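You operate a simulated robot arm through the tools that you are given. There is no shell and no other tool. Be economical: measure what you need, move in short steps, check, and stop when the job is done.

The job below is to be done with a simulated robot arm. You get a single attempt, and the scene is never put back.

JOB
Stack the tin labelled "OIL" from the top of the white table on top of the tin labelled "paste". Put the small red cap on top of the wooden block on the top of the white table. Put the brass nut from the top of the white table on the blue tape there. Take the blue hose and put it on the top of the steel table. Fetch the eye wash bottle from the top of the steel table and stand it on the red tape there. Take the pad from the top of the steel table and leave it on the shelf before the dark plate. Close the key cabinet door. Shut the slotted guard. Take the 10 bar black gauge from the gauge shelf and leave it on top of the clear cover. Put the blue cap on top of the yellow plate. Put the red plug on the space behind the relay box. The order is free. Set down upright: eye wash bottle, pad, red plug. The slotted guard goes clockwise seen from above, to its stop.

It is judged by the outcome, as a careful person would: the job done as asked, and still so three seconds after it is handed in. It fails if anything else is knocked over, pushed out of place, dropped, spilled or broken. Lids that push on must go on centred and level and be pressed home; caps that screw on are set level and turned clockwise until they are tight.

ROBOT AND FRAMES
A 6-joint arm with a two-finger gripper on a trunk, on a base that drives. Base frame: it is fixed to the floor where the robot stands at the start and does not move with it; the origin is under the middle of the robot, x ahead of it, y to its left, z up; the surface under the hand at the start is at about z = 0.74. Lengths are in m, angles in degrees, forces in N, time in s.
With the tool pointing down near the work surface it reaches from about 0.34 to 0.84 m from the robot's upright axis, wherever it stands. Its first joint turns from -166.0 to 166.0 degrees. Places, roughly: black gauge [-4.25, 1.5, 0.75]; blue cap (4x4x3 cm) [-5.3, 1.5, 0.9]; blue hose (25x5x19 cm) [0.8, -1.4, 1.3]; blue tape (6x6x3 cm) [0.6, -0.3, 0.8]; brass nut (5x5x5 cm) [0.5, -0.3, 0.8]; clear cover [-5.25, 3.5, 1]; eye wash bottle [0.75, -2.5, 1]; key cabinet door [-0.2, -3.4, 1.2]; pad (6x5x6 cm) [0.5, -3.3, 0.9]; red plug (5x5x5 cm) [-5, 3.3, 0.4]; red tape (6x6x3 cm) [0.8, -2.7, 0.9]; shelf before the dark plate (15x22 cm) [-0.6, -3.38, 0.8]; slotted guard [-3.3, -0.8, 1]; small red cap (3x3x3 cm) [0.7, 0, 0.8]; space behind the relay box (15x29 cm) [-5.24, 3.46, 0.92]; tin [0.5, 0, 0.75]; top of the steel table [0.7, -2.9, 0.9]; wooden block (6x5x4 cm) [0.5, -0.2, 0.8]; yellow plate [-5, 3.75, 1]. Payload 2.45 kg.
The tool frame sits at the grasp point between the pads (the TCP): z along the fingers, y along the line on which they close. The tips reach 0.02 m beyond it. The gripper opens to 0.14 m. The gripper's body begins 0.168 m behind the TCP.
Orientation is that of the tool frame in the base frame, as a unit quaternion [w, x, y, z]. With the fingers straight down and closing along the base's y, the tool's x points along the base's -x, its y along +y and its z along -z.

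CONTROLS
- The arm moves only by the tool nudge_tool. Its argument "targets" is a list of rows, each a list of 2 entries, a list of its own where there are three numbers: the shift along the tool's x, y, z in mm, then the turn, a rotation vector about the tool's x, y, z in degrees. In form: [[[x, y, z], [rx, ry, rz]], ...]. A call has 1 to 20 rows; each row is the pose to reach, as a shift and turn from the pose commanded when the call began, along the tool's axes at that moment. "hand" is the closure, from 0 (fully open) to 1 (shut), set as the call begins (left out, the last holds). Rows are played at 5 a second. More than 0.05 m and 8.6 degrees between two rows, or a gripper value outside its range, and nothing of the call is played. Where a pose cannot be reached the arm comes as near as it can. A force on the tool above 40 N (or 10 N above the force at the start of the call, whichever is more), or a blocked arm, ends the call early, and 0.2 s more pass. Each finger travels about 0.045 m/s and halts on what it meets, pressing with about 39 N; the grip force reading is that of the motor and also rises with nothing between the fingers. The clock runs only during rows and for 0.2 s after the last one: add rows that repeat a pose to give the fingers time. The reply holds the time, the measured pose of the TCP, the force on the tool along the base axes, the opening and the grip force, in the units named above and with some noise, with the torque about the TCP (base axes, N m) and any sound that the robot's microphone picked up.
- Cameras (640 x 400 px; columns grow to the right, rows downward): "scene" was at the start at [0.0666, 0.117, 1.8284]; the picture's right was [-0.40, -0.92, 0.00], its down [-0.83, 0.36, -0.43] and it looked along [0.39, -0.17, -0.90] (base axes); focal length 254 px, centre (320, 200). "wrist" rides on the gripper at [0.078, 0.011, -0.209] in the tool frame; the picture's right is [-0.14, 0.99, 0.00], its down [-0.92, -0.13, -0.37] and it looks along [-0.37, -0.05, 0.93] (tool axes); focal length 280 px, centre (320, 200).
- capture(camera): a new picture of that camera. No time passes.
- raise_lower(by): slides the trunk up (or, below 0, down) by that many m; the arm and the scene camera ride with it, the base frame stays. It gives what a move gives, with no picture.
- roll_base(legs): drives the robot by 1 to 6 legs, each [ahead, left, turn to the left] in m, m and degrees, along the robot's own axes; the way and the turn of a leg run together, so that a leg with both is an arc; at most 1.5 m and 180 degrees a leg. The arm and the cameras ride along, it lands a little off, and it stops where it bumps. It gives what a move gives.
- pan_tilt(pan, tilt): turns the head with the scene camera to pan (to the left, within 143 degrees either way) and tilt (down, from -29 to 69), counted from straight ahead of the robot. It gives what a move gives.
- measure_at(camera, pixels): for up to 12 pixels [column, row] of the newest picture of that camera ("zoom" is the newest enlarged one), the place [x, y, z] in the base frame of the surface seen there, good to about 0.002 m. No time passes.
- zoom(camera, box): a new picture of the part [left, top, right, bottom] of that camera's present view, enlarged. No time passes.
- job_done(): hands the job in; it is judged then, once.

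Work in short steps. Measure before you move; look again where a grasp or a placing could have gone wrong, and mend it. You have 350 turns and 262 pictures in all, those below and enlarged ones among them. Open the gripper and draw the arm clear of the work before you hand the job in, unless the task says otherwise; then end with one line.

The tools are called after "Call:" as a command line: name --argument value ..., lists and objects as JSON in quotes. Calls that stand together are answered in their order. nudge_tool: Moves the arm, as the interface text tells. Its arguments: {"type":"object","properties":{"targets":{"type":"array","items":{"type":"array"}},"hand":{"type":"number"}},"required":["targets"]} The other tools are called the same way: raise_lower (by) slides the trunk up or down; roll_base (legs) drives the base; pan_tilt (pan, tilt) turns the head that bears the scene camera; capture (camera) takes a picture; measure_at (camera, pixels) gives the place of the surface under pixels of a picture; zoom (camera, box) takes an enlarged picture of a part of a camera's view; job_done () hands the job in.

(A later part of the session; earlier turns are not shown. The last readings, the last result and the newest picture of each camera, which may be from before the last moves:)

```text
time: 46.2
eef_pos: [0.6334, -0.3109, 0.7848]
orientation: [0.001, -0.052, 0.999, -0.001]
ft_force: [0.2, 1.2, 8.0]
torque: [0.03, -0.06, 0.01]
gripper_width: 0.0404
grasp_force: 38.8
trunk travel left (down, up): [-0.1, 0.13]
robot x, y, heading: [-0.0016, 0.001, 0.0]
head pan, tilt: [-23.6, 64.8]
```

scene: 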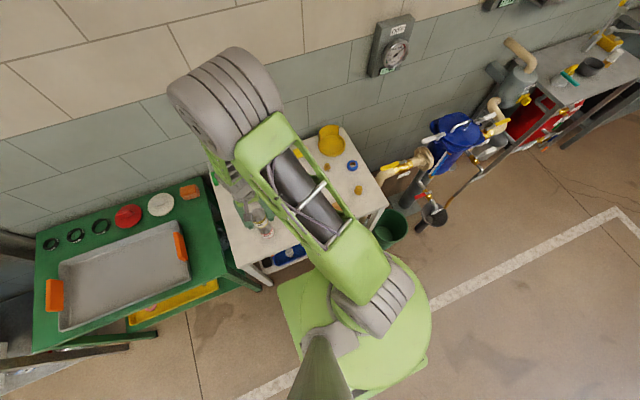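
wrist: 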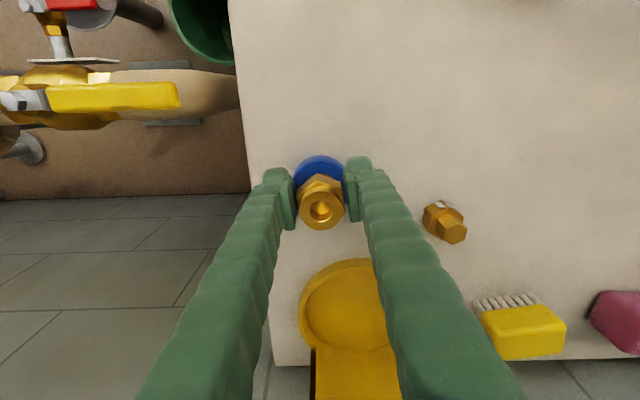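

Contact (8 N). Release and rise.

Call:
nudge_tool --targets '[[[0, 0, -0.3], [0, 0, 0]], [[0, 0, -0.3], [0, 0, 0]], [[0, 0, -0.3], [0, 0, 0]], [[0, 0, -0.3], [0, 0, 0]]]' --hand 0.45

Call:
nudge_tool --targets '[[[0, 0, -30], [0, 0, 1]], [[0, 0, -70], [0, 0, 3]], [[0, 0, -110], [0, 0, 6]], [[0, 0, -150], [0, 0, 6]], [[0, 0, -190], [0, 0, 6]]]'

Call:
capture --camera "wrist"

Call:
pan_tilt --pan -60 --tilt 30

Call:
capture --camera "scene"

```text
time: 47.2
eef_pos: [0.6334, -0.3109, 0.7831]
orientation: [0.0, -0.052, 0.999, 0.0]
ft_force: [-0.1, -0.3, 0.2]
torque: [-0.02, 0.0, 0.0]
gripper_width: 0.0768
grasp_force: 0.0
trunk travel left (down, up): [-0.1, 0.13]
robot x, y, heading: [-0.0023, 0.0006, -0.1]
head pan, tilt: [-23.6, 64.8]
```

```text
time: 48.4
eef_pos: [0.6338, -0.3088, 0.9716]
orientation: [0.0, 0.0, 1.0, 0.0]
ft_force: [0.5, 0.1, 0.2]
torque: [-0.05, -0.06, 0.02]
gripper_width: 0.0771
grasp_force: 0.1
trunk travel left (down, up): [-0.1, 0.13]
robot x, y, heading: [0.0017, -0.0034, 0.0]
head pan, tilt: [-23.6, 64.8]
```

```text
235 pictures are left
```

wrist: 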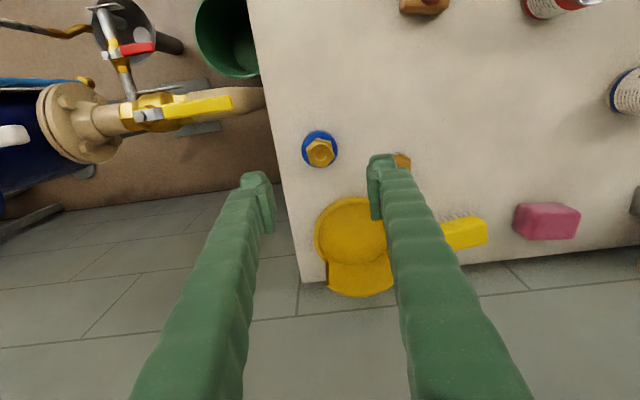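

```text
time: 49.4
eef_pos: [0.6333, -0.3102, 0.9706]
orientation: [0.0, 0.0, 1.0, 0.0]
ft_force: [-0.4, 0.0, -0.5]
torque: [0.0, 0.01, -0.01]
gripper_width: 0.077
grasp_force: 0.1
trunk travel left (down, up): [-0.1, 0.13]
robot x, y, heading: [-0.0, 0.0011, 0.2]
head pan, tilt: [-60.0, 30.0]
```

```text
234 pictures are left
```

scene: 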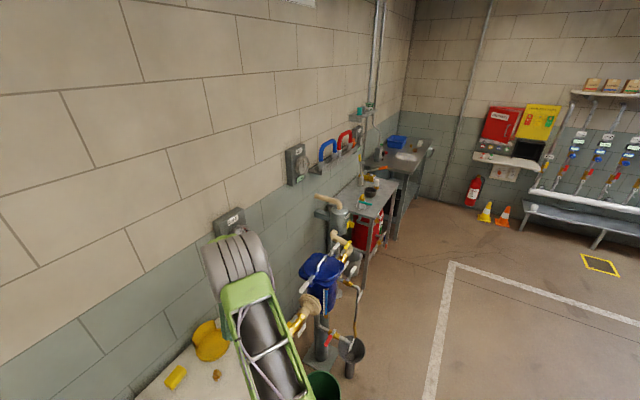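

White-table tasks are done. I'll zoom on the blue hose area at (327,152) and the steel table.

Call:
zoom --camera "scene" --box '[280, 80, 450, 190]'

Call:
measure_at --camera "scene" --pixels '[[327, 148], [320, 285], [350, 350], [345, 230], [376, 205], [366, 250], [365, 280], [400, 160], [390, 240], [480, 190], [525, 160], [520, 165]]'

```text
3.64 times, centred on (365, 135) of scene
```

zoom: 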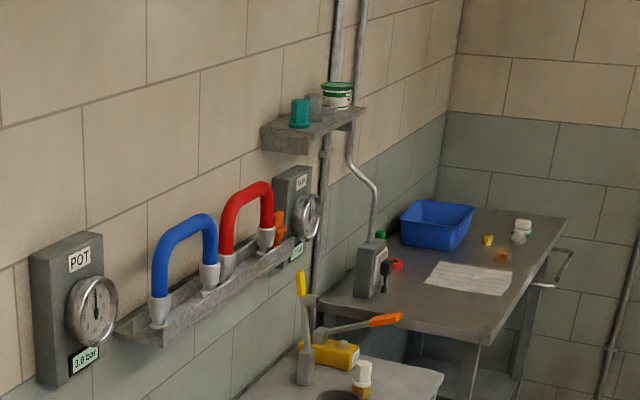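

```text
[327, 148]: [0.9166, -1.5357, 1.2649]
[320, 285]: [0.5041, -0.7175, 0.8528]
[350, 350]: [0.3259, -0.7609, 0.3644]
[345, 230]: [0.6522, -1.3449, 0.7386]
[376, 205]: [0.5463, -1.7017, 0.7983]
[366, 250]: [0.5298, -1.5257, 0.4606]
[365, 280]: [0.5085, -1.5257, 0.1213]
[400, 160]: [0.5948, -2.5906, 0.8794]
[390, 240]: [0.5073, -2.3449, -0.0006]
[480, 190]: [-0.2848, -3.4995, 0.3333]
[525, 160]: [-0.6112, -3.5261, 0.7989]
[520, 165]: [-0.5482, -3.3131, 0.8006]
```

The blue hose is an arch standing on a wall bracket at about (0.9,-1.5,1.2). I pull the arm in before driving.

Call:
nudge_tool --targets '[[[0, 0, -40], [0, 0, 0]], [[10, 10, -80], [0, 0, 0]], [[35, 45, -100], [0, 0, 0]], [[60, 80, -130], [0, 0, 0]], [[90, 118, -130], [0, 0, 0]], [[118, 156, -130], [0, 0, 0]], [[146, 194, -130], [0, 0, 0]], [[174, 232, -130], [0, 0, 0]], [[202, 270, -130], [0, 0, 0]], [[220, 300, -130], [0, 0, 0]], [[220, 310, -130], [0, 0, 0]]]'

Call:
roll_base --legs '[[-0.4, 0, 0], [0, -1.3, 0]]'

Call:
pan_tilt --pan -10 --tilt 25

Call:
capture --camera "scene"

```text
refused: row 4 steps farther than a row can; nothing moved
```

```text
time: 62.9
eef_pos: [0.2454, -1.5693, 0.9696]
orientation: [0.0, -0.006, 1.0, 0.0]
ft_force: [0.6, -0.6, 0.7]
torque: [-0.04, 0.02, -0.01]
gripper_width: 0.0772
grasp_force: 0.1
trunk travel left (down, up): [-0.1, 0.13]
robot x, y, heading: [-0.3928, -1.2674, 0.7]
head pan, tilt: [-60.0, 30.0]
```

```text
time: 64.0
eef_pos: [0.2464, -1.569, 0.971]
orientation: [0.0, -0.006, 1.0, 0.0]
ft_force: [0.8, 0.7, -0.5]
torque: [0.01, -0.01, -0.01]
gripper_width: 0.0771
grasp_force: 0.1
trunk travel left (down, up): [-0.1, 0.13]
robot x, y, heading: [-0.3874, -1.267, 0.8]
head pan, tilt: [-10.0, 25.0]
```

```text
232 pictures are left
```

scene: 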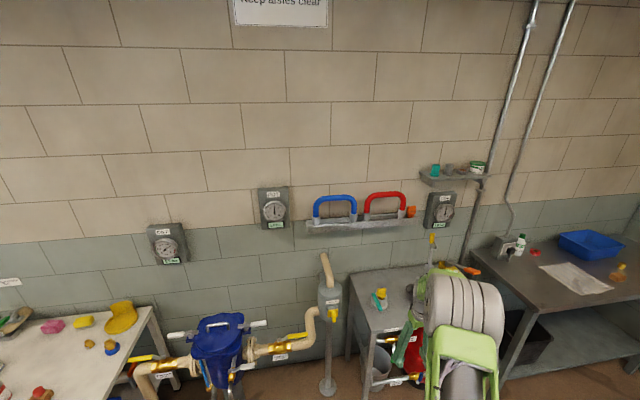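

The arm retract was refused but the drive went clear. Now measuring the hose arch at (335,205).

Call:
zoom --camera "scene" --box '[290, 180, 430, 250]'

Call:
measure_at --camera "scene" --pixels '[[335, 199], [316, 210], [354, 210], [335, 225], [318, 222], [354, 217], [385, 195], [329, 310], [325, 265], [367, 212], [335, 208], [311, 226]]'

```text
4.57 times, centred on (360, 215) of scene
```

zoom: 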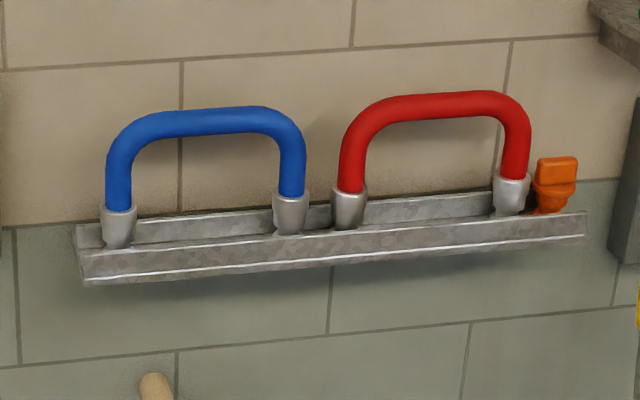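

```text
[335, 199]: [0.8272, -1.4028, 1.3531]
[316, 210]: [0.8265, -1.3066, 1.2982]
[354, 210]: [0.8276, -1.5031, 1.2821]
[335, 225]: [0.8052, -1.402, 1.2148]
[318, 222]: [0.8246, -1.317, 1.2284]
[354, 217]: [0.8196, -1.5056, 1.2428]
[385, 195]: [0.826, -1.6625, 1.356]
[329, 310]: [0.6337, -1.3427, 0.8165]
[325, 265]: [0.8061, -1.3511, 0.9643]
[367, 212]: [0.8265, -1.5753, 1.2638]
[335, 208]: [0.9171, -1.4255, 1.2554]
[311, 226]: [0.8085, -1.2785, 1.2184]
```

The blue arch's top bar is at about x 0.843, y -1.41, z 1.335; a straight-down grip would put the gripper body against the wall, so I'll use a tilted tool closing in the x-z plane. First raise the trunk and turn the tool 90° about its z.

Call:
raise_lower --by 0.12

Call:
nudge_tool --targets '[[[20, 15, -20], [0, 0, 8]], [[40, 30, -40], [0, 0, 16]], [[60, 45, -60], [0, 0, 24]], [[80, 60, -80], [0, 0, 32]], [[90, 75, -100], [0, 0, 40]], [[100, 90, -120], [0, 0, 48]], [[100, 105, -140], [0, 0, 56]], [[100, 120, -160], [0, 0, 64]], [[100, 135, -180], [0, 0, 72]], [[100, 150, -180], [0, 0, 80]], [[100, 160, -180], [0, 0, 88]], [[100, 160, -180], [0, 0, 90]]]'

```text
time: 65.5
eef_pos: [0.2463, -1.5706, 1.0914]
orientation: [0.0, -0.007, 1.0, -0.001]
ft_force: [0.1, -0.3, 0.4]
torque: [0.02, -0.04, -0.01]
gripper_width: 0.077
grasp_force: 0.1
trunk travel left (down, up): [-0.22, 0.01]
robot x, y, heading: [-0.3904, -1.2663, 0.8]
head pan, tilt: [-10.0, 25.0]
```

```text
time: 68.1
eef_pos: [0.1443, -1.4091, 1.2709]
orientation: [0.0, 0.703, 0.711, 0.0]
ft_force: [-0.5, -0.3, -0.5]
torque: [0.02, 0.02, 0.01]
gripper_width: 0.0771
grasp_force: 0.0
trunk travel left (down, up): [-0.22, 0.01]
robot x, y, heading: [-0.3901, -1.269, 0.5]
head pan, tilt: [-10.0, 25.0]
```

Now tilt about tool x by -48° so the fingers point forward and down.

Call:
nudge_tool --targets '[[[0, 0, -15], [-8, 0, 0]], [[0, 0, -30], [-16, 0, 0]], [[0, 0, -45], [-24, 0, 0]], [[0, 0, -60], [-32, 0, 0]], [[0, 0, -75], [-40, 0, 0]], [[0, 0, -90], [-48, 0, 0]], [[0, 0, -90], [-48, 0, 0]]]'

Call:
capture --camera "wrist"

```text
time: 69.7
eef_pos: [0.1456, -1.4116, 1.3603]
orientation: [0.287, 0.642, 0.65, 0.289]
ft_force: [-0.3, -0.6, 0.3]
torque: [0.04, -0.03, -0.01]
gripper_width: 0.0769
grasp_force: 0.2
trunk travel left (down, up): [-0.22, 0.01]
robot x, y, heading: [-0.3889, -1.2661, 0.7]
head pan, tilt: [-10.0, 25.0]
```

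```text
230 pictures are left
```

wrist: 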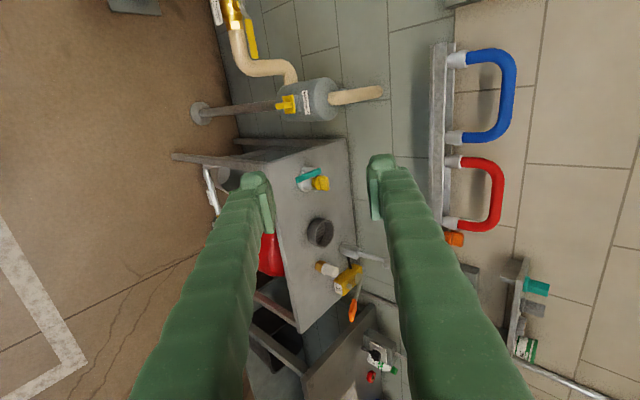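

Pose is right (tool z = (0.74,0,-0.67)). Driving 0.5 m forward.

Call:
roll_base --legs '[[0.5, 0, -0.7]]'

Call:
capture --camera "wrist"

Call:
capture --camera "scene"

```text
time: 72.7
eef_pos: [0.6454, -1.415, 1.3603]
orientation: [0.288, 0.646, 0.646, 0.287]
ft_force: [0.6, 0.1, -0.3]
torque: [0.0, 0.01, 0.0]
gripper_width: 0.0768
grasp_force: 0.0
trunk travel left (down, up): [-0.22, 0.01]
robot x, y, heading: [0.1119, -1.2632, -0.1]
head pan, tilt: [-10.0, 25.0]
```

```text
229 pictures are left
```

wrist: 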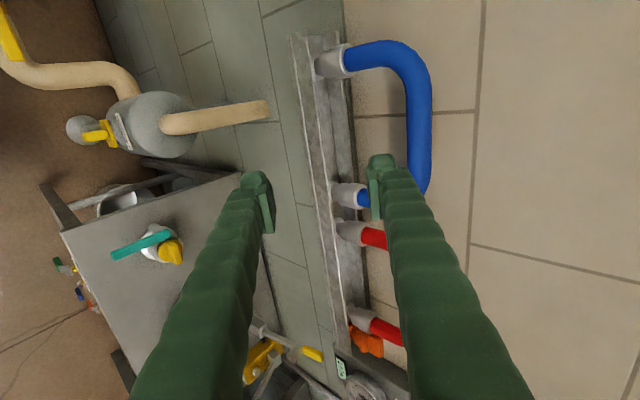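

```text
228 pictures are left
```

scene: 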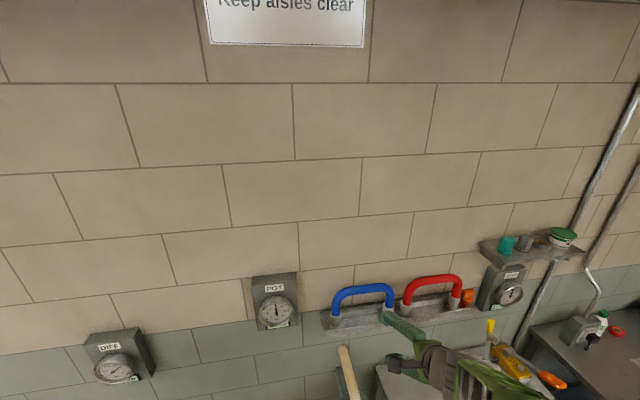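

Arch is well visible in the wrist view, its top bar along column ~420 (rows 80–190). Measuring it precisely.

Call:
measure_at --camera "wrist" --pixels '[[408, 110], [420, 110], [430, 110], [420, 150], [409, 150], [430, 150], [405, 65], [380, 55], [420, 80], [360, 90], [345, 62], [350, 195]]'

Call:
measure_at --camera "scene" --pixels '[[363, 286], [363, 291], [363, 295], [340, 292], [388, 290], [363, 318], [335, 308]]'

```text
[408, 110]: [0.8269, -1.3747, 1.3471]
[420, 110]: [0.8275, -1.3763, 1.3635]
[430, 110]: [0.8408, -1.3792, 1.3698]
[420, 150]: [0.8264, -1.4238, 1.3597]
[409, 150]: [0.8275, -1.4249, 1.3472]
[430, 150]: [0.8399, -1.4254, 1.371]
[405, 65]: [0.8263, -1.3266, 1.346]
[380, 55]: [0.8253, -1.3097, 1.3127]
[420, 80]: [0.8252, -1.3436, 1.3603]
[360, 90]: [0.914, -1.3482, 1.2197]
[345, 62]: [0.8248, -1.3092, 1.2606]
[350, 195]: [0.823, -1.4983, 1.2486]
```

```text
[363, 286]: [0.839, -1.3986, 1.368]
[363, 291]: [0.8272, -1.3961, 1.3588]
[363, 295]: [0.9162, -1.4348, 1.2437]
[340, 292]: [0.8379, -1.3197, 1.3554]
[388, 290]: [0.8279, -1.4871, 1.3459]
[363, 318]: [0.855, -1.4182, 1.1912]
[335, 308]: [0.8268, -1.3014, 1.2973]
```

Tube axis is (0.842,-1.406,1.355). I'll align in tool y (+128 mm), then approach along tool z in two stages.

Call:
nudge_tool --targets '[[[3, 40, 0], [0, 0, 0]], [[6, 80, 0], [0, 0, 0]], [[8, 115, 0], [0, 0, 0]], [[8, 128, 20], [0, 0, 0]], [[8, 128, 55], [0, 0, 0]], [[8, 128, 85], [0, 0, 0]], [[8, 128, 85], [0, 0, 0]]]'

Call:
capture --camera "wrist"

```text
time: 74.3
eef_pos: [0.7935, -1.4087, 1.3988]
orientation: [0.288, 0.646, 0.646, 0.287]
ft_force: [0.0, 0.0, -0.4]
torque: [0.02, 0.01, -0.02]
gripper_width: 0.0771
grasp_force: 0.1
trunk travel left (down, up): [-0.22, 0.01]
robot x, y, heading: [0.1091, -1.2633, 0.1]
head pan, tilt: [-10.0, 25.0]
```

```text
227 pictures are left
```

wrist: 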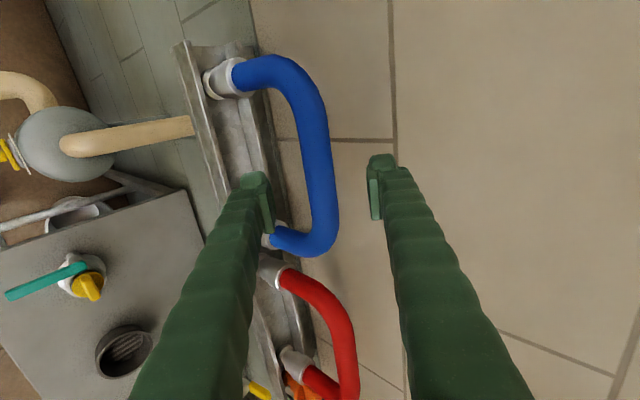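

On line; advance 65 mm and close.

Call:
nudge_tool --targets '[[[2, 0, 25], [0, 0, 0]], [[2, 0, 45], [0, 0, 0]], [[2, 0, 60], [0, 0, 0]], [[2, 0, 66], [0, 0, 0]], [[2, 0, 66], [0, 0, 0]]]'

Call:
nudge_tool --targets '[[[0, 0, 0], [0, 0, 0]], [[0, 0, 0], [0, 0, 0]], [[0, 0, 0], [0, 0, 0]], [[0, 0, 0], [0, 0, 0]], [[0, 0, 0], [0, 0, 0]]]' --hand 1.0

Call:
capture --camera "wrist"

```text
time: 75.5
eef_pos: [0.8434, -1.4041, 1.3541]
orientation: [0.287, 0.646, 0.647, 0.287]
ft_force: [0.6, 0.2, -0.1]
torque: [0.0, -0.01, -0.01]
gripper_width: 0.0771
grasp_force: 0.1
trunk travel left (down, up): [-0.22, 0.01]
robot x, y, heading: [0.1087, -1.2626, 0.1]
head pan, tilt: [-10.0, 25.0]
```

```text
time: 76.7
eef_pos: [0.8434, -1.4054, 1.3544]
orientation: [0.288, 0.646, 0.646, 0.288]
ft_force: [0.5, -0.2, -0.3]
torque: [0.0, 0.08, 0.01]
gripper_width: 0.0257
grasp_force: 39.1
trunk travel left (down, up): [-0.22, 0.01]
robot x, y, heading: [0.1138, -1.2623, 0.2]
head pan, tilt: [-10.0, 25.0]
```

```text
226 pictures are left
```

wrist: 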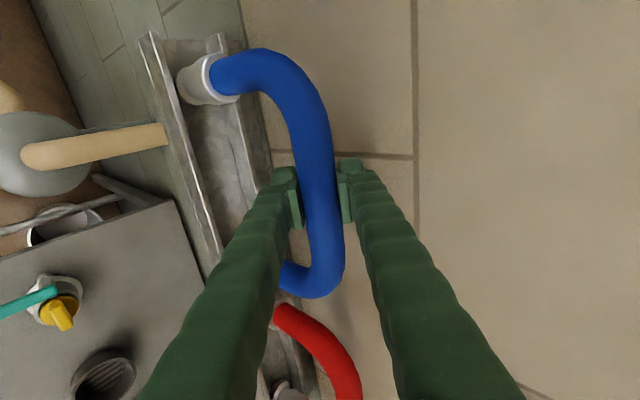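

Gripped (0.026). Lift straight up slowly by 100 mm.

Call:
nudge_tool --targets '[[[0, 4, -3.5], [0, 0, 0]], [[0, 9, -8], [0, 0, 0]], [[0, 16, -14.5], [0, 0, 0]], [[0, 25, -22.5], [0, 0, 0]], [[0, 35, -31.5], [0, 0, 0]], [[0, 45, -40.5], [0, 0, 0]], [[0, 55, -49.5], [0, 0, 0]], [[0, 65, -58.5], [0, 0, 0]], [[0, 74, -67], [0, 0, 0]], [[0, 74, -67], [0, 0, 0]]]'

Call:
capture --camera "wrist"

Call:
capture --camera "scene"

```text
time: 78.9
eef_pos: [0.8427, -1.4057, 1.454]
orientation: [0.288, 0.646, 0.646, 0.287]
ft_force: [-0.7, 0.0, -4.4]
torque: [-0.02, -0.03, -0.02]
gripper_width: 0.0259
grasp_force: 39.2
trunk travel left (down, up): [-0.22, 0.01]
robot x, y, heading: [0.1119, -1.2631, -0.1]
head pan, tilt: [-10.0, 25.0]
```

```text
225 pictures are left
```

wrist: 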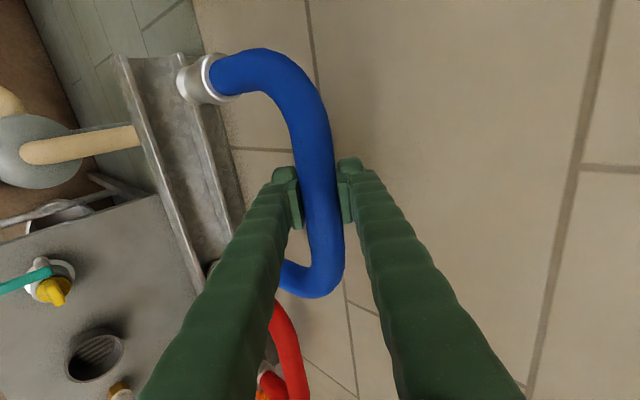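

```text
224 pictures are left
```

scene: 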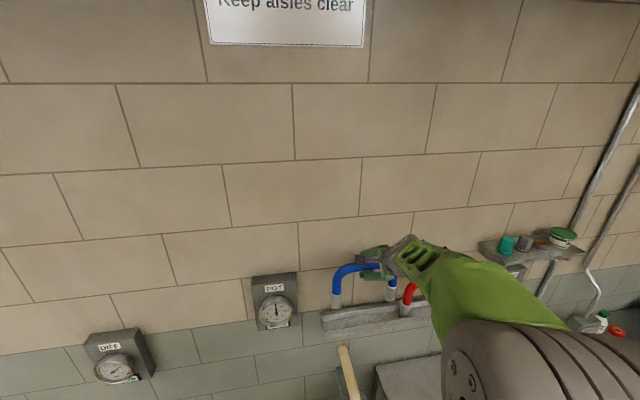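

Hose is free of the bracket. Draw straight back 200 mm.

Call:
nudge_tool --targets '[[[0, -7, -7.5], [0, 0, 0]], [[0, -20, -22], [0, 0, 0]], [[0, -38, -42], [0, 0, 0]], [[0, -58, -64], [0, 0, 0]], [[0, -78, -87], [0, 0, 0]], [[0, -98, -109], [0, 0, 0]], [[0, -116, -129], [0, 0, 0]], [[0, -128, -142], [0, 0, 0]], [[0, -134, -149], [0, 0, 0]]]'

Call:
roll_base --legs '[[-0.45, 0, 0]]'

Call:
pan_tilt --pan -60 --tilt 30

Call:
capture --camera "scene"

```text
time: 80.9
eef_pos: [0.6403, -1.4026, 1.4305]
orientation: [0.265, 0.655, 0.649, 0.282]
ft_force: [0.5, -1.4, -3.8]
torque: [0.01, 0.0, 0.02]
gripper_width: 0.0259
grasp_force: 39.2
trunk travel left (down, up): [-0.22, 0.01]
robot x, y, heading: [0.113, -1.2659, 0.2]
head pan, tilt: [-10.0, 25.0]
```

```text
time: 83.6
eef_pos: [0.1916, -1.3985, 1.4496]
orientation: [0.28, 0.646, 0.649, 0.288]
ft_force: [0.0, -0.6, -3.5]
torque: [0.07, -0.05, -0.01]
gripper_width: 0.0257
grasp_force: 38.9
trunk travel left (down, up): [-0.22, 0.01]
robot x, y, heading: [-0.3399, -1.2629, 0.1]
head pan, tilt: [-10.0, 25.0]
```

```text
time: 84.8
eef_pos: [0.1929, -1.3992, 1.4524]
orientation: [0.284, 0.644, 0.649, 0.289]
ft_force: [0.0, 0.5, -5.0]
torque: [-0.02, -0.03, 0.0]
gripper_width: 0.0258
grasp_force: 39.0
trunk travel left (down, up): [-0.22, 0.01]
robot x, y, heading: [-0.3437, -1.2624, 0.1]
head pan, tilt: [-60.0, 30.0]
```

```text
223 pictures are left
```

scene: 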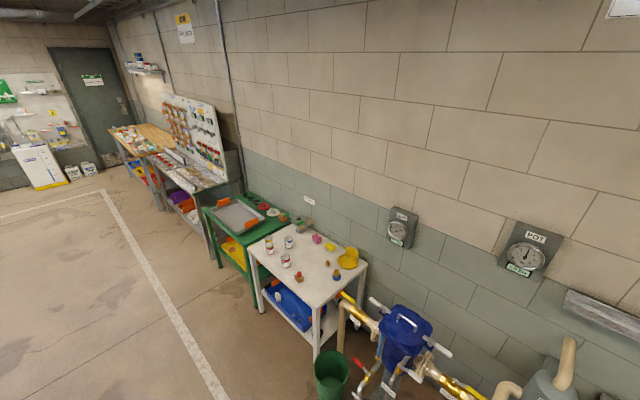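

The view unexpectedly looks left (+y) though pan reads -60. I'll command the pan again and recheck.

Call:
pan_tilt --pan 60 --tilt 30

Call:
capture --camera "scene"

```text
time: 86.8
eef_pos: [0.1916, -1.3994, 1.4527]
orientation: [0.285, 0.645, 0.648, 0.288]
ft_force: [0.3, -0.6, -3.8]
torque: [0.0, 0.0, -0.02]
gripper_width: 0.0259
grasp_force: 38.9
trunk travel left (down, up): [-0.22, 0.01]
robot x, y, heading: [-0.3412, -1.2617, 0.0]
head pan, tilt: [60.0, 30.0]
```

```text
222 pictures are left
```

scene: 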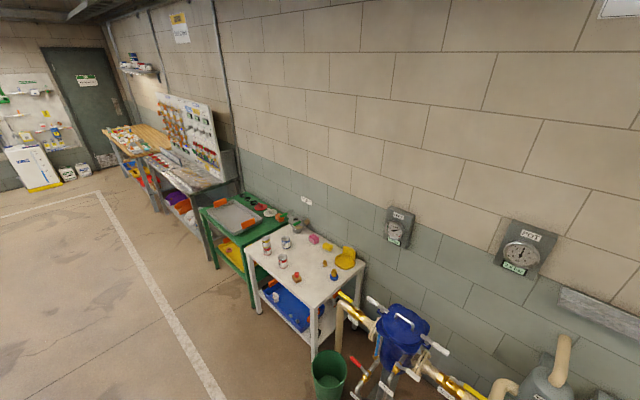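

Same view for +60. Trying -60 again.

Call:
pan_tilt --pan -60 --tilt 30

Call:
capture --camera "scene"

```text
time: 88.8
eef_pos: [0.1929, -1.399, 1.4558]
orientation: [0.287, 0.642, 0.649, 0.289]
ft_force: [1.3, -0.2, -3.0]
torque: [-0.01, -0.01, 0.01]
gripper_width: 0.0258
grasp_force: 38.8
trunk travel left (down, up): [-0.22, 0.01]
robot x, y, heading: [-0.339, -1.2658, -0.1]
head pan, tilt: [-60.0, 30.0]
```

```text
221 pictures are left
```

scene: 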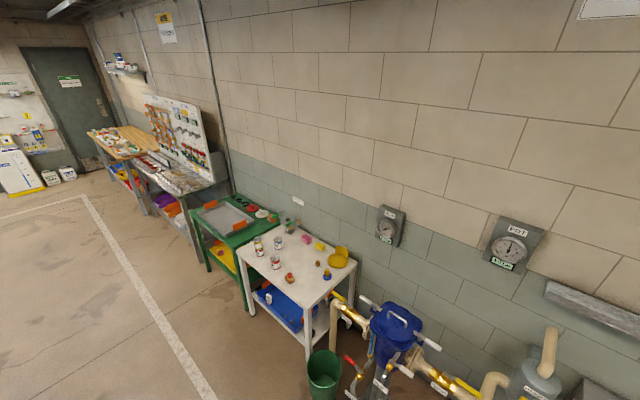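

The head view hardly changes. I'll check what the system thinks with a measurement.

Call:
measure_at --camera "scene" --pixels '[[300, 260], [325, 370], [400, 330], [520, 390]]'

Call:
pan_tilt --pan 0 --tilt 30

Call:
capture --camera "scene"

```text
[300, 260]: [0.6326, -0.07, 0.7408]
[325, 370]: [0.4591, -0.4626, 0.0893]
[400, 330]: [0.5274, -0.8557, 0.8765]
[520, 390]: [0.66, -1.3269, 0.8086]
```

```text
time: 90.1
eef_pos: [0.1916, -1.3986, 1.4555]
orientation: [0.286, 0.643, 0.649, 0.289]
ft_force: [0.6, -0.3, -4.0]
torque: [-0.02, -0.04, -0.01]
gripper_width: 0.0258
grasp_force: 38.9
trunk travel left (down, up): [-0.22, 0.01]
robot x, y, heading: [-0.3423, -1.2603, 0.3]
head pan, tilt: [0.0, 30.0]
```

```text
220 pictures are left
```

scene: 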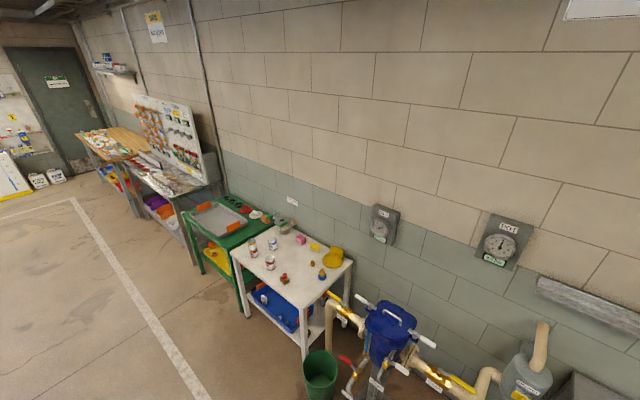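

The head seems pushed aside by the raised, folded elbow. I'll bring the arm forward and down to free it.

Call:
nudge_tool --targets '[[[0, 15, 17], [0, 0, 0]], [[0, 30, 35], [0, 0, 0]], [[0, 50, 58], [0, 0, 0]], [[0, 50, 75], [0, 0, 0]], [[0, 30, 97], [0, 0, 0]], [[0, 8, 117], [0, 0, 0]], [[0, -14, 137], [0, 0, 0]], [[0, -36, 157], [0, 0, 0]], [[0, -45, 175], [0, 0, 0]], [[0, -45, 175], [0, 0, 0]]]'

Call:
pan_tilt --pan -60 --tilt 35

Call:
capture --camera "scene"

```text
time: 90.9
eef_pos: [0.2494, -1.3923, 1.5457]
orientation: [0.361, 0.607, 0.634, 0.316]
ft_force: [-0.8, 0.1, -4.8]
torque: [0.0, 0.02, -0.05]
gripper_width: 0.0257
grasp_force: 39.1
trunk travel left (down, up): [-0.22, 0.01]
robot x, y, heading: [-0.3373, -1.2609, -0.2]
head pan, tilt: [0.0, 30.0]
stopped in row 4: the arm was blocked; the commanded pose is now the measured one
```

```text
time: 92.2
eef_pos: [0.2499, -1.3942, 1.545]
orientation: [0.361, 0.608, 0.634, 0.314]
ft_force: [0.0, 0.5, -4.0]
torque: [0.01, 0.04, 0.02]
gripper_width: 0.0259
grasp_force: 39.0
trunk travel left (down, up): [-0.22, 0.01]
robot x, y, heading: [-0.3378, -1.2631, 0.1]
head pan, tilt: [-60.0, 35.0]
```

```text
219 pictures are left
```

scene: 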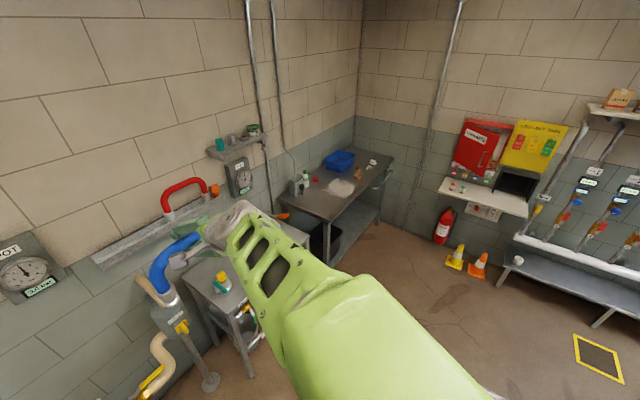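

The arm lurched upward but the head is free now. Move forward 150 mm first, then down.

Call:
nudge_tool --targets '[[[0, 14, 21], [0, 0, 0]], [[0, 28, 42], [0, 0, 0]], [[0, 42, 63], [0, 0, 0]], [[0, 56, 84], [0, 0, 0]], [[0, 70, 105], [0, 0, 0]], [[0, 81, 126], [0, 0, 0]], [[2, 60, 139], [0, 0, 0]], [[4, 39, 152], [0, 0, 0]], [[6, 18, 165], [0, 0, 0]], [[8, -3, 178], [0, 0, 0]], [[10, -24, 191], [0, 0, 0]], [[10, -24, 191], [0, 0, 0]]]'

Call:
capture --camera "wrist"

```text
time: 93.0
eef_pos: [0.2959, -1.388, 1.6403]
orientation: [0.423, 0.576, 0.611, 0.341]
ft_force: [-0.5, 0.2, -3.9]
torque: [0.05, 0.14, -0.02]
gripper_width: 0.026
grasp_force: 39.5
trunk travel left (down, up): [-0.22, 0.01]
robot x, y, heading: [-0.3403, -1.2635, -0.2]
head pan, tilt: [-60.0, 35.0]
stopped in row 4: the arm was blocked; the commanded pose is now the measured one
```

```text
218 pictures are left
```

wrist: 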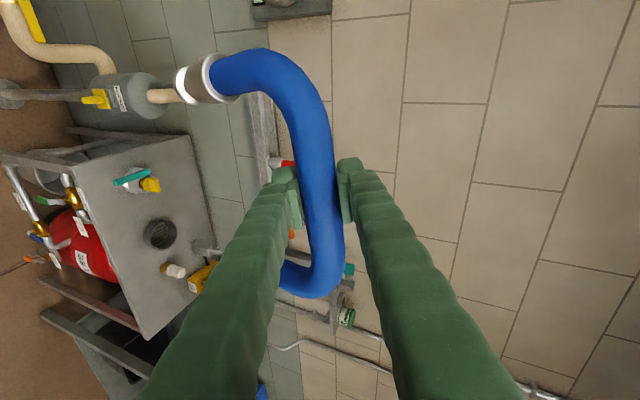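

The arm is still blocked. I'll look down with the head to see what the elbow is touching.

Call:
pan_tilt --pan -60 --tilt 69

Call:
capture --camera "scene"

Call:
pan_tilt --pan -130 --tilt 60

Call:
capture --camera "scene"

```text
time: 94.0
eef_pos: [0.2955, -1.3921, 1.641]
orientation: [0.426, 0.576, 0.609, 0.34]
ft_force: [-0.8, 0.2, -4.0]
torque: [0.06, 0.05, 0.02]
gripper_width: 0.0259
grasp_force: 38.6
trunk travel left (down, up): [-0.22, 0.01]
robot x, y, heading: [-0.3435, -1.2643, 0.1]
head pan, tilt: [-60.0, 68.8]
```

```text
217 pictures are left
```

scene: 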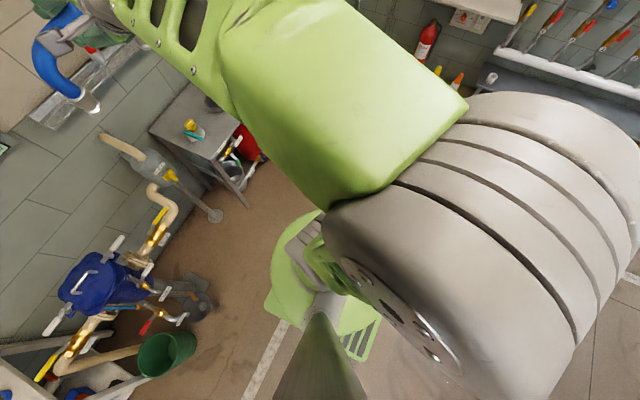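

```text
time: 95.4
eef_pos: [0.292, -1.3905, 1.649]
orientation: [0.43, 0.574, 0.607, 0.342]
ft_force: [-1.1, -0.1, -4.6]
torque: [0.05, 0.05, 0.01]
gripper_width: 0.0256
grasp_force: 39.1
trunk travel left (down, up): [-0.22, 0.01]
robot x, y, heading: [-0.337, -1.2663, -0.1]
head pan, tilt: [-130.0, 60.0]
```

```text
216 pictures are left
```

scene: 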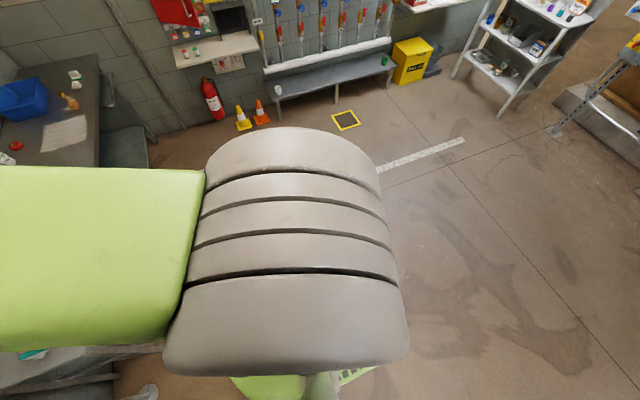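

The elbow drum sits right of the mast, nearly touching it. I'll swing the tool right (-y, i.e. tool -x) to clear it.

Call:
nudge_tool --targets '[[[-15, 0, 0], [0, 0, 0]], [[-30, 0, 0], [0, 0, 0]], [[-50, 0, 0], [0, 0, 0]], [[-75, 0, 0], [0, 0, 0]], [[-100, 0, 0], [0, 0, 0]], [[-120, 0, 0], [0, 0, 0]], [[-120, 0, 0], [0, 0, 0]]]'

Call:
pan_tilt --pan -60 --tilt 60

Call:
capture --camera "scene"

```text
time: 97.0
eef_pos: [0.2891, -1.507, 1.6551]
orientation: [0.424, 0.578, 0.609, 0.339]
ft_force: [-0.8, 1.3, -4.4]
torque: [-0.01, 0.05, -0.09]
gripper_width: 0.026
grasp_force: 39.0
trunk travel left (down, up): [-0.22, 0.01]
robot x, y, heading: [-0.3415, -1.2612, 0.4]
head pan, tilt: [-130.0, 60.0]
```

```text
time: 98.5
eef_pos: [0.2927, -1.5083, 1.6531]
orientation: [0.423, 0.578, 0.61, 0.339]
ft_force: [-0.1, 0.3, -4.5]
torque: [0.01, 0.06, 0.01]
gripper_width: 0.0258
grasp_force: 39.0
trunk travel left (down, up): [-0.22, 0.01]
robot x, y, heading: [-0.3413, -1.2641, 0.2]
head pan, tilt: [-60.0, 60.0]
```

```text
215 pictures are left
```

scene: 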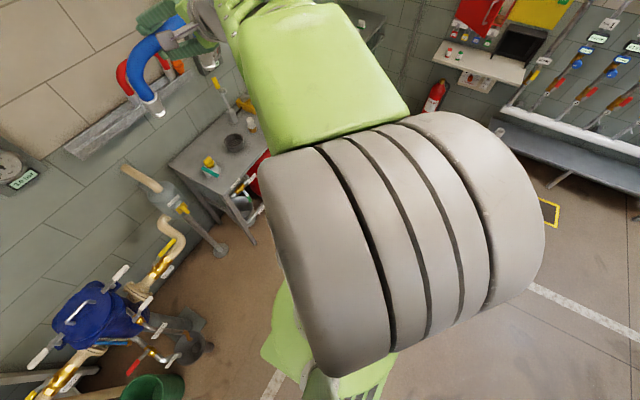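

Clear to the right. Now forward 120 mm and then down 100 mm.

Call:
nudge_tool --targets '[[[1, 12, 27], [0, 0, 0]], [[1, 25, 54], [0, 0, 0]], [[2, 38, 82], [0, 0, 0]], [[3, 50, 109], [0, 0, 0]], [[6, 28, 119], [0, 0, 0]], [[9, 5, 129], [0, 0, 0]], [[12, -17, 139], [0, 0, 0]], [[15, -40, 150], [0, 0, 0]], [[15, -40, 150], [0, 0, 0]]]'

Call:
capture --camera "scene"

```text
time: 100.5
eef_pos: [0.4145, -1.5115, 1.5542]
orientation: [0.424, 0.578, 0.609, 0.34]
ft_force: [-0.3, 1.1, -3.7]
torque: [0.01, 0.07, -0.02]
gripper_width: 0.0258
grasp_force: 38.8
trunk travel left (down, up): [-0.22, 0.01]
robot x, y, heading: [-0.3383, -1.2641, 0.0]
head pan, tilt: [-60.0, 60.0]
```

```text
214 pictures are left
```

scene: 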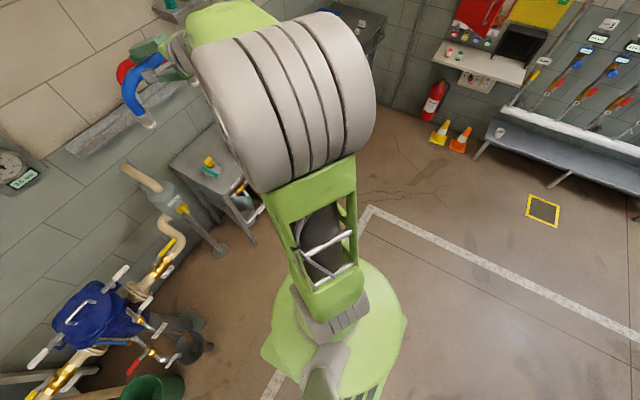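

Free again. Restore the original 48° tilt (relative turn (17.4,5.2,5.1)) and lower 150 mm.

Call:
nudge_tool --targets '[[[4, -27, 12], [4.4, 1.3, 1.3]], [[7, -54, 25], [8.7, 2.6, 2.6]], [[11, -81, 37], [13, 3.9, 3.9]], [[15, -108, 50], [17.4, 5.2, 5.1]], [[19, -135, 62], [17.4, 5.2, 5.1]], [[19, -135, 62], [17.4, 5.2, 5.1]]]'

Call:
pan_tilt --pan -70 --tilt 30

Call:
capture --camera "scene"

Call:
capture --camera "wrist"

```text
time: 101.8
eef_pos: [0.4135, -1.5102, 1.4042]
orientation: [0.288, 0.645, 0.647, 0.287]
ft_force: [0.1, -0.1, -5.2]
torque: [0.02, -0.01, -0.04]
gripper_width: 0.026
grasp_force: 39.0
trunk travel left (down, up): [-0.22, 0.01]
robot x, y, heading: [-0.3416, -1.2614, 0.1]
head pan, tilt: [-60.0, 60.0]
```

```text
time: 102.8
eef_pos: [0.4144, -1.51, 1.4045]
orientation: [0.287, 0.645, 0.647, 0.288]
ft_force: [-0.7, -0.1, -4.3]
torque: [0.01, -0.02, 0.01]
gripper_width: 0.026
grasp_force: 39.5
trunk travel left (down, up): [-0.22, 0.01]
robot x, y, heading: [-0.3399, -1.2657, 0.1]
head pan, tilt: [-70.0, 30.0]
```

```text
213 pictures are left
```

scene: 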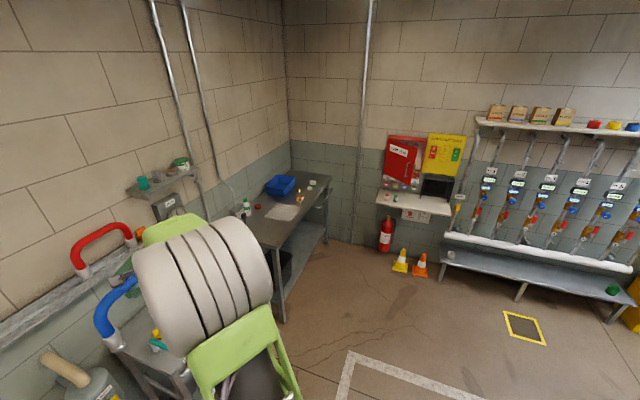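

```text
212 pictures are left
```

wrist: 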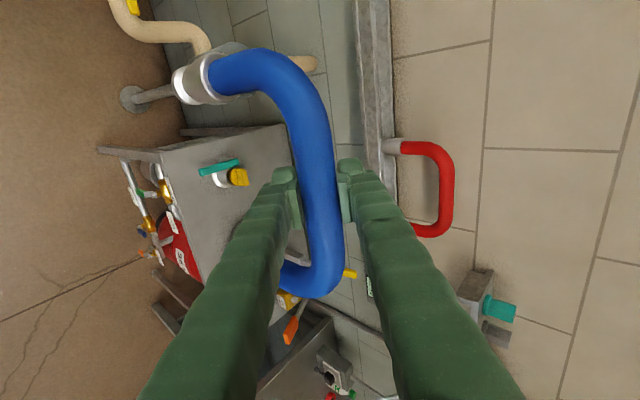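

Measure the steel table geometry and its objects from here.

Call:
zoom --camera "scene" --box '[220, 160, 350, 250]'

Call:
measure_at --camera "scene" --pixels '[[286, 213], [247, 208], [281, 245], [330, 178], [295, 172], [281, 318], [257, 206], [280, 184], [300, 198], [311, 182], [388, 230], [410, 205]]'

```text
4.44 times, centred on (285, 205) of scene
```

zoom: 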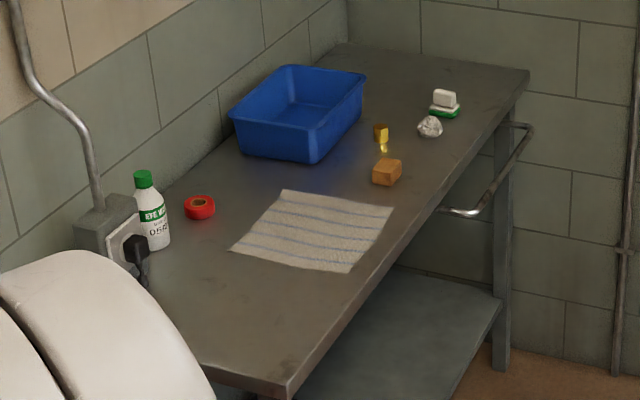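

```text
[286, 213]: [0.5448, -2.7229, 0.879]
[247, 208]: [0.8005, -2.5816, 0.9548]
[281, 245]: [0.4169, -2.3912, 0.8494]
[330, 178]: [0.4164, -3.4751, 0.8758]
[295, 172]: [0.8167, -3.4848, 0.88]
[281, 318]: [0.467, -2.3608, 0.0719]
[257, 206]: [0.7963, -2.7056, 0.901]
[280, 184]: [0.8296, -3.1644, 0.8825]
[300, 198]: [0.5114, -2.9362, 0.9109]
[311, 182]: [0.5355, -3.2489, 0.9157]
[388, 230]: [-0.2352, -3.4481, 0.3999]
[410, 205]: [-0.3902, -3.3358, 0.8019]
```

Measure cloth corners, the box, bottle, tape, pad and other items in the zoom.

Call:
measure_at --camera "zoom" --pixels '[[284, 192], [234, 248], [345, 270], [391, 208], [285, 385], [144, 260], [155, 235], [200, 212], [387, 175], [381, 150], [429, 128], [445, 112]]'

```text
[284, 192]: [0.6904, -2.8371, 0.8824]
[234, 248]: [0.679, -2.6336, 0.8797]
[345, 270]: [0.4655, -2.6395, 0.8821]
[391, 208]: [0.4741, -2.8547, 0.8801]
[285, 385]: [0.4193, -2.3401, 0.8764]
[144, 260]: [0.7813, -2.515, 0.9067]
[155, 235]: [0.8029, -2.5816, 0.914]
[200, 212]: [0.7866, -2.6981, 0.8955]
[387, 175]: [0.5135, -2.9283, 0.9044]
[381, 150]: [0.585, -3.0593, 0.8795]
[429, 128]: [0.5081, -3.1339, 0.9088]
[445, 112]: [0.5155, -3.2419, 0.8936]
```

The table's near end (y -2.36…-2.62, x≈0.55) is free for the hose, along y. Drive sideways to y ≈ -2.34.

Call:
roll_base --legs '[[0, -1.08, 0], [0.2, 0, 0]]'

Call:
pan_tilt --pan -15 --tilt 45

Call:
capture --camera "scene"

```text
time: 113.7
eef_pos: [0.61, -2.5899, 1.4038]
orientation: [0.287, 0.649, 0.643, 0.286]
ft_force: [1.0, -0.6, -3.9]
torque: [0.0, 0.02, -0.02]
gripper_width: 0.0261
grasp_force: 38.9
trunk travel left (down, up): [-0.22, 0.01]
robot x, y, heading: [-0.1424, -2.3376, -0.5]
head pan, tilt: [-70.0, 30.0]
```

```text
time: 115.0
eef_pos: [0.6089, -2.5888, 1.4039]
orientation: [0.289, 0.648, 0.644, 0.287]
ft_force: [0.0, 0.5, -3.8]
torque: [-0.01, 0.0, -0.02]
gripper_width: 0.0258
grasp_force: 39.2
trunk travel left (down, up): [-0.22, 0.01]
robot x, y, heading: [-0.1434, -2.3393, -0.5]
head pan, tilt: [-15.0, 45.0]
```

```text
210 pictures are left
```

scene: 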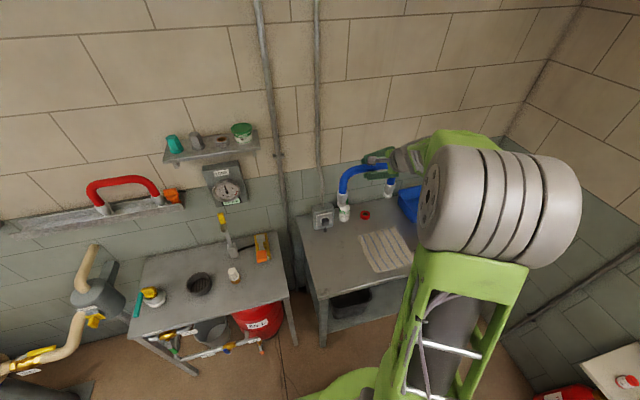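

Shift to above the free spot (dx -60, dy +104 mm), then lower the trunk 0.2 m.

Call:
nudge_tool --targets '[[[20, -8, -9], [0, 0, 0]], [[45, -16, -18], [0, 0, 0]], [[70, -25, -27], [0, 0, 0]], [[92, -34, -38], [0, 0, 0]], [[104, -40, -45], [0, 0, 0]], [[104, -40, -45], [0, 0, 0]]]'

Call:
raise_lower --by -0.2

Call:
capture --camera "scene"

Call:
capture --camera "wrist"

```text
time: 116.3
eef_pos: [0.5505, -2.4844, 1.4046]
orientation: [0.289, 0.648, 0.644, 0.287]
ft_force: [-0.1, 0.0, -3.8]
torque: [0.01, -0.01, 0.0]
gripper_width: 0.026
grasp_force: 39.0
trunk travel left (down, up): [-0.22, 0.01]
robot x, y, heading: [-0.1403, -2.3361, -0.5]
head pan, tilt: [-15.0, 45.0]
```

```text
time: 118.5
eef_pos: [0.5512, -2.4839, 1.2051]
orientation: [0.289, 0.648, 0.644, 0.287]
ft_force: [0.0, 0.5, -3.8]
torque: [0.0, 0.01, -0.01]
gripper_width: 0.026
grasp_force: 38.9
trunk travel left (down, up): [-0.02, 0.21]
robot x, y, heading: [-0.1444, -2.3367, -0.3]
head pan, tilt: [-15.0, 45.0]
```

```text
209 pictures are left
```

scene: 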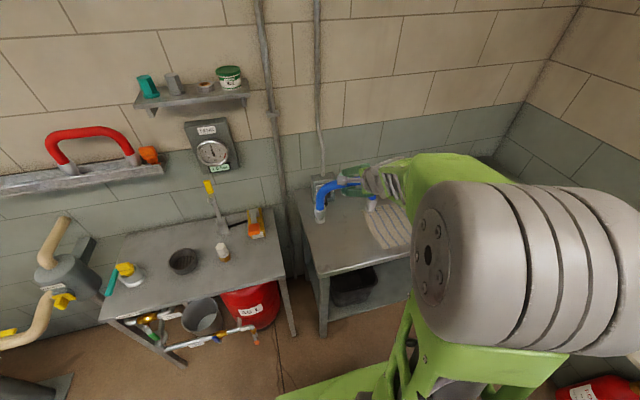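

```text
208 pictures are left
```

wrist: 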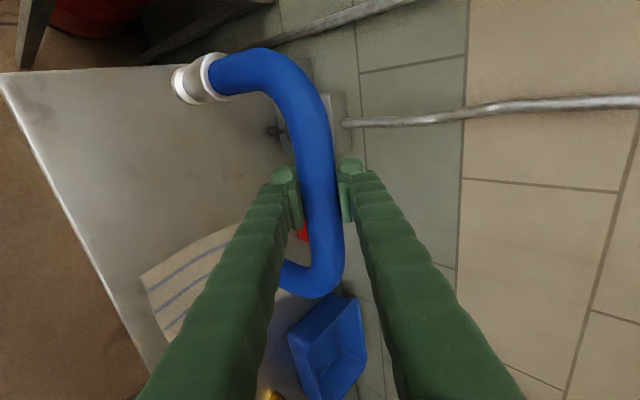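

Check the hose feet and table below (feet at scene (320,215), (372,207)).

Call:
zoom --camera "scene" --box '[295, 155, 415, 260]'

Call:
measure_at --camera "scene" --pixels '[[320, 213], [372, 205], [320, 221], [315, 240], [345, 240], [371, 225], [330, 188]]'

```text
3.81 times, centred on (355, 208) of scene
```

zoom: 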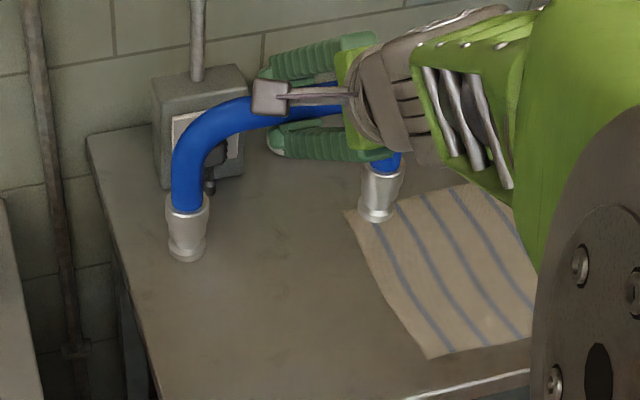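

```text
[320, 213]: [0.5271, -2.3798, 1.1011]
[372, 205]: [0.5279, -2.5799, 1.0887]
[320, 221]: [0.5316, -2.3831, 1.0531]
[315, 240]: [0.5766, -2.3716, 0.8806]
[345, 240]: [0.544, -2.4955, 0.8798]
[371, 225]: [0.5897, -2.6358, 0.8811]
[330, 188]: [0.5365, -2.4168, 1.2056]
```

Feet will land at y -2.36…-2.60, clear of cloth and edge. Lower 140 mm then creep to contact.

Call:
nudge_tool --targets '[[[0, -15, 13], [0, 0, 0]], [[0, -37, 33], [0, 0, 0]], [[0, -59, 53], [0, 0, 0]], [[0, -78, 70], [0, 0, 0]], [[0, -93, 84], [0, 0, 0]], [[0, -104, 93.5], [0, 0, 0]], [[0, -104, 93.5], [0, 0, 0]]]'

Call:
nudge_tool --targets '[[[0, -2, 1.8], [0, 0, 0]], [[0, -4, 3.6], [0, 0, 0]], [[0, -5.5, 5], [0, 0, 0]], [[0, -7, 6.3], [0, 0, 0]], [[0, -8, 7.2], [0, 0, 0]], [[0, -9, 8.1], [0, 0, 0]]]'

```text
time: 120.1
eef_pos: [0.55, -2.4854, 1.0643]
orientation: [0.289, 0.648, 0.644, 0.286]
ft_force: [0.3, 0.2, -4.4]
torque: [0.01, -0.01, -0.02]
gripper_width: 0.026
grasp_force: 38.9
trunk travel left (down, up): [-0.02, 0.21]
robot x, y, heading: [-0.1444, -2.3382, -0.5]
head pan, tilt: [-15.0, 45.0]
```

```text
time: 121.5
eef_pos: [0.551, -2.4851, 1.0531]
orientation: [0.289, 0.648, 0.644, 0.287]
ft_force: [-0.5, 0.1, -3.6]
torque: [-0.01, -0.03, 0.0]
gripper_width: 0.026
grasp_force: 39.3
trunk travel left (down, up): [-0.02, 0.21]
robot x, y, heading: [-0.1391, -2.3354, -0.5]
head pan, tilt: [-15.0, 45.0]
```

Still free at 1.053. Creep on in 1 mm steps.

Call:
nudge_tool --targets '[[[0, -0.8, 0.7], [0, 0, 0]], [[0, -1.6, 1.4], [0, 0, 0]], [[0, -2.4, 2.1], [0, 0, 0]], [[0, -3.2, 2.8], [0, 0, 0]], [[0, -4, 3.5], [0, 0, 0]], [[0, -4.8, 4.2], [0, 0, 0]], [[0, -5.6, 4.9], [0, 0, 0]]]'

```text
time: 123.1
eef_pos: [0.5497, -2.4827, 1.0456]
orientation: [0.289, 0.648, 0.644, 0.286]
ft_force: [0.4, 0.5, -4.1]
torque: [-0.01, 0.04, 0.01]
gripper_width: 0.0258
grasp_force: 38.8
trunk travel left (down, up): [-0.02, 0.21]
robot x, y, heading: [-0.1479, -2.3362, -0.4]
head pan, tilt: [-15.0, 45.0]
```

Call:
zoom --camera "scene" --box '[295, 165, 415, 265]'

Call:
nudge_tool --targets '[[[0, -0.8, 0.7], [0, 0, 0]], [[0, -1.6, 1.4], [0, 0, 0]], [[0, -2.4, 2.1], [0, 0, 0]], [[0, -3.2, 2.8], [0, 0, 0]]]'

```text
4.00 times, centred on (355, 215) of scene
```

zoom: 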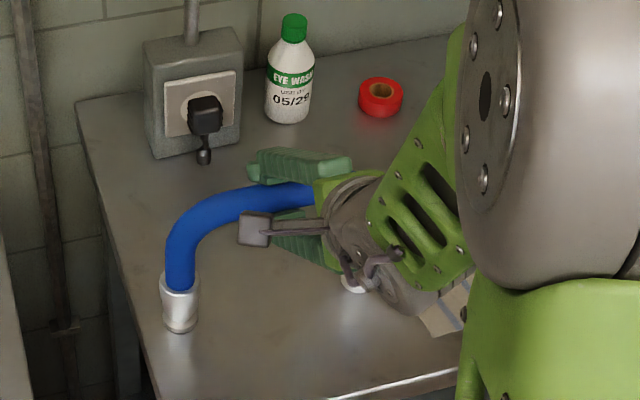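

```text
time: 124.1
eef_pos: [0.5499, -2.4828, 1.0441]
orientation: [0.291, 0.646, 0.643, 0.289]
ft_force: [-2.9, 3.7, 17.3]
torque: [0.01, 0.28, 0.15]
gripper_width: 0.0258
grasp_force: 39.2
trunk travel left (down, up): [-0.02, 0.21]
robot x, y, heading: [-0.144, -2.3377, -0.3]
head pan, tilt: [-15.0, 45.0]
```

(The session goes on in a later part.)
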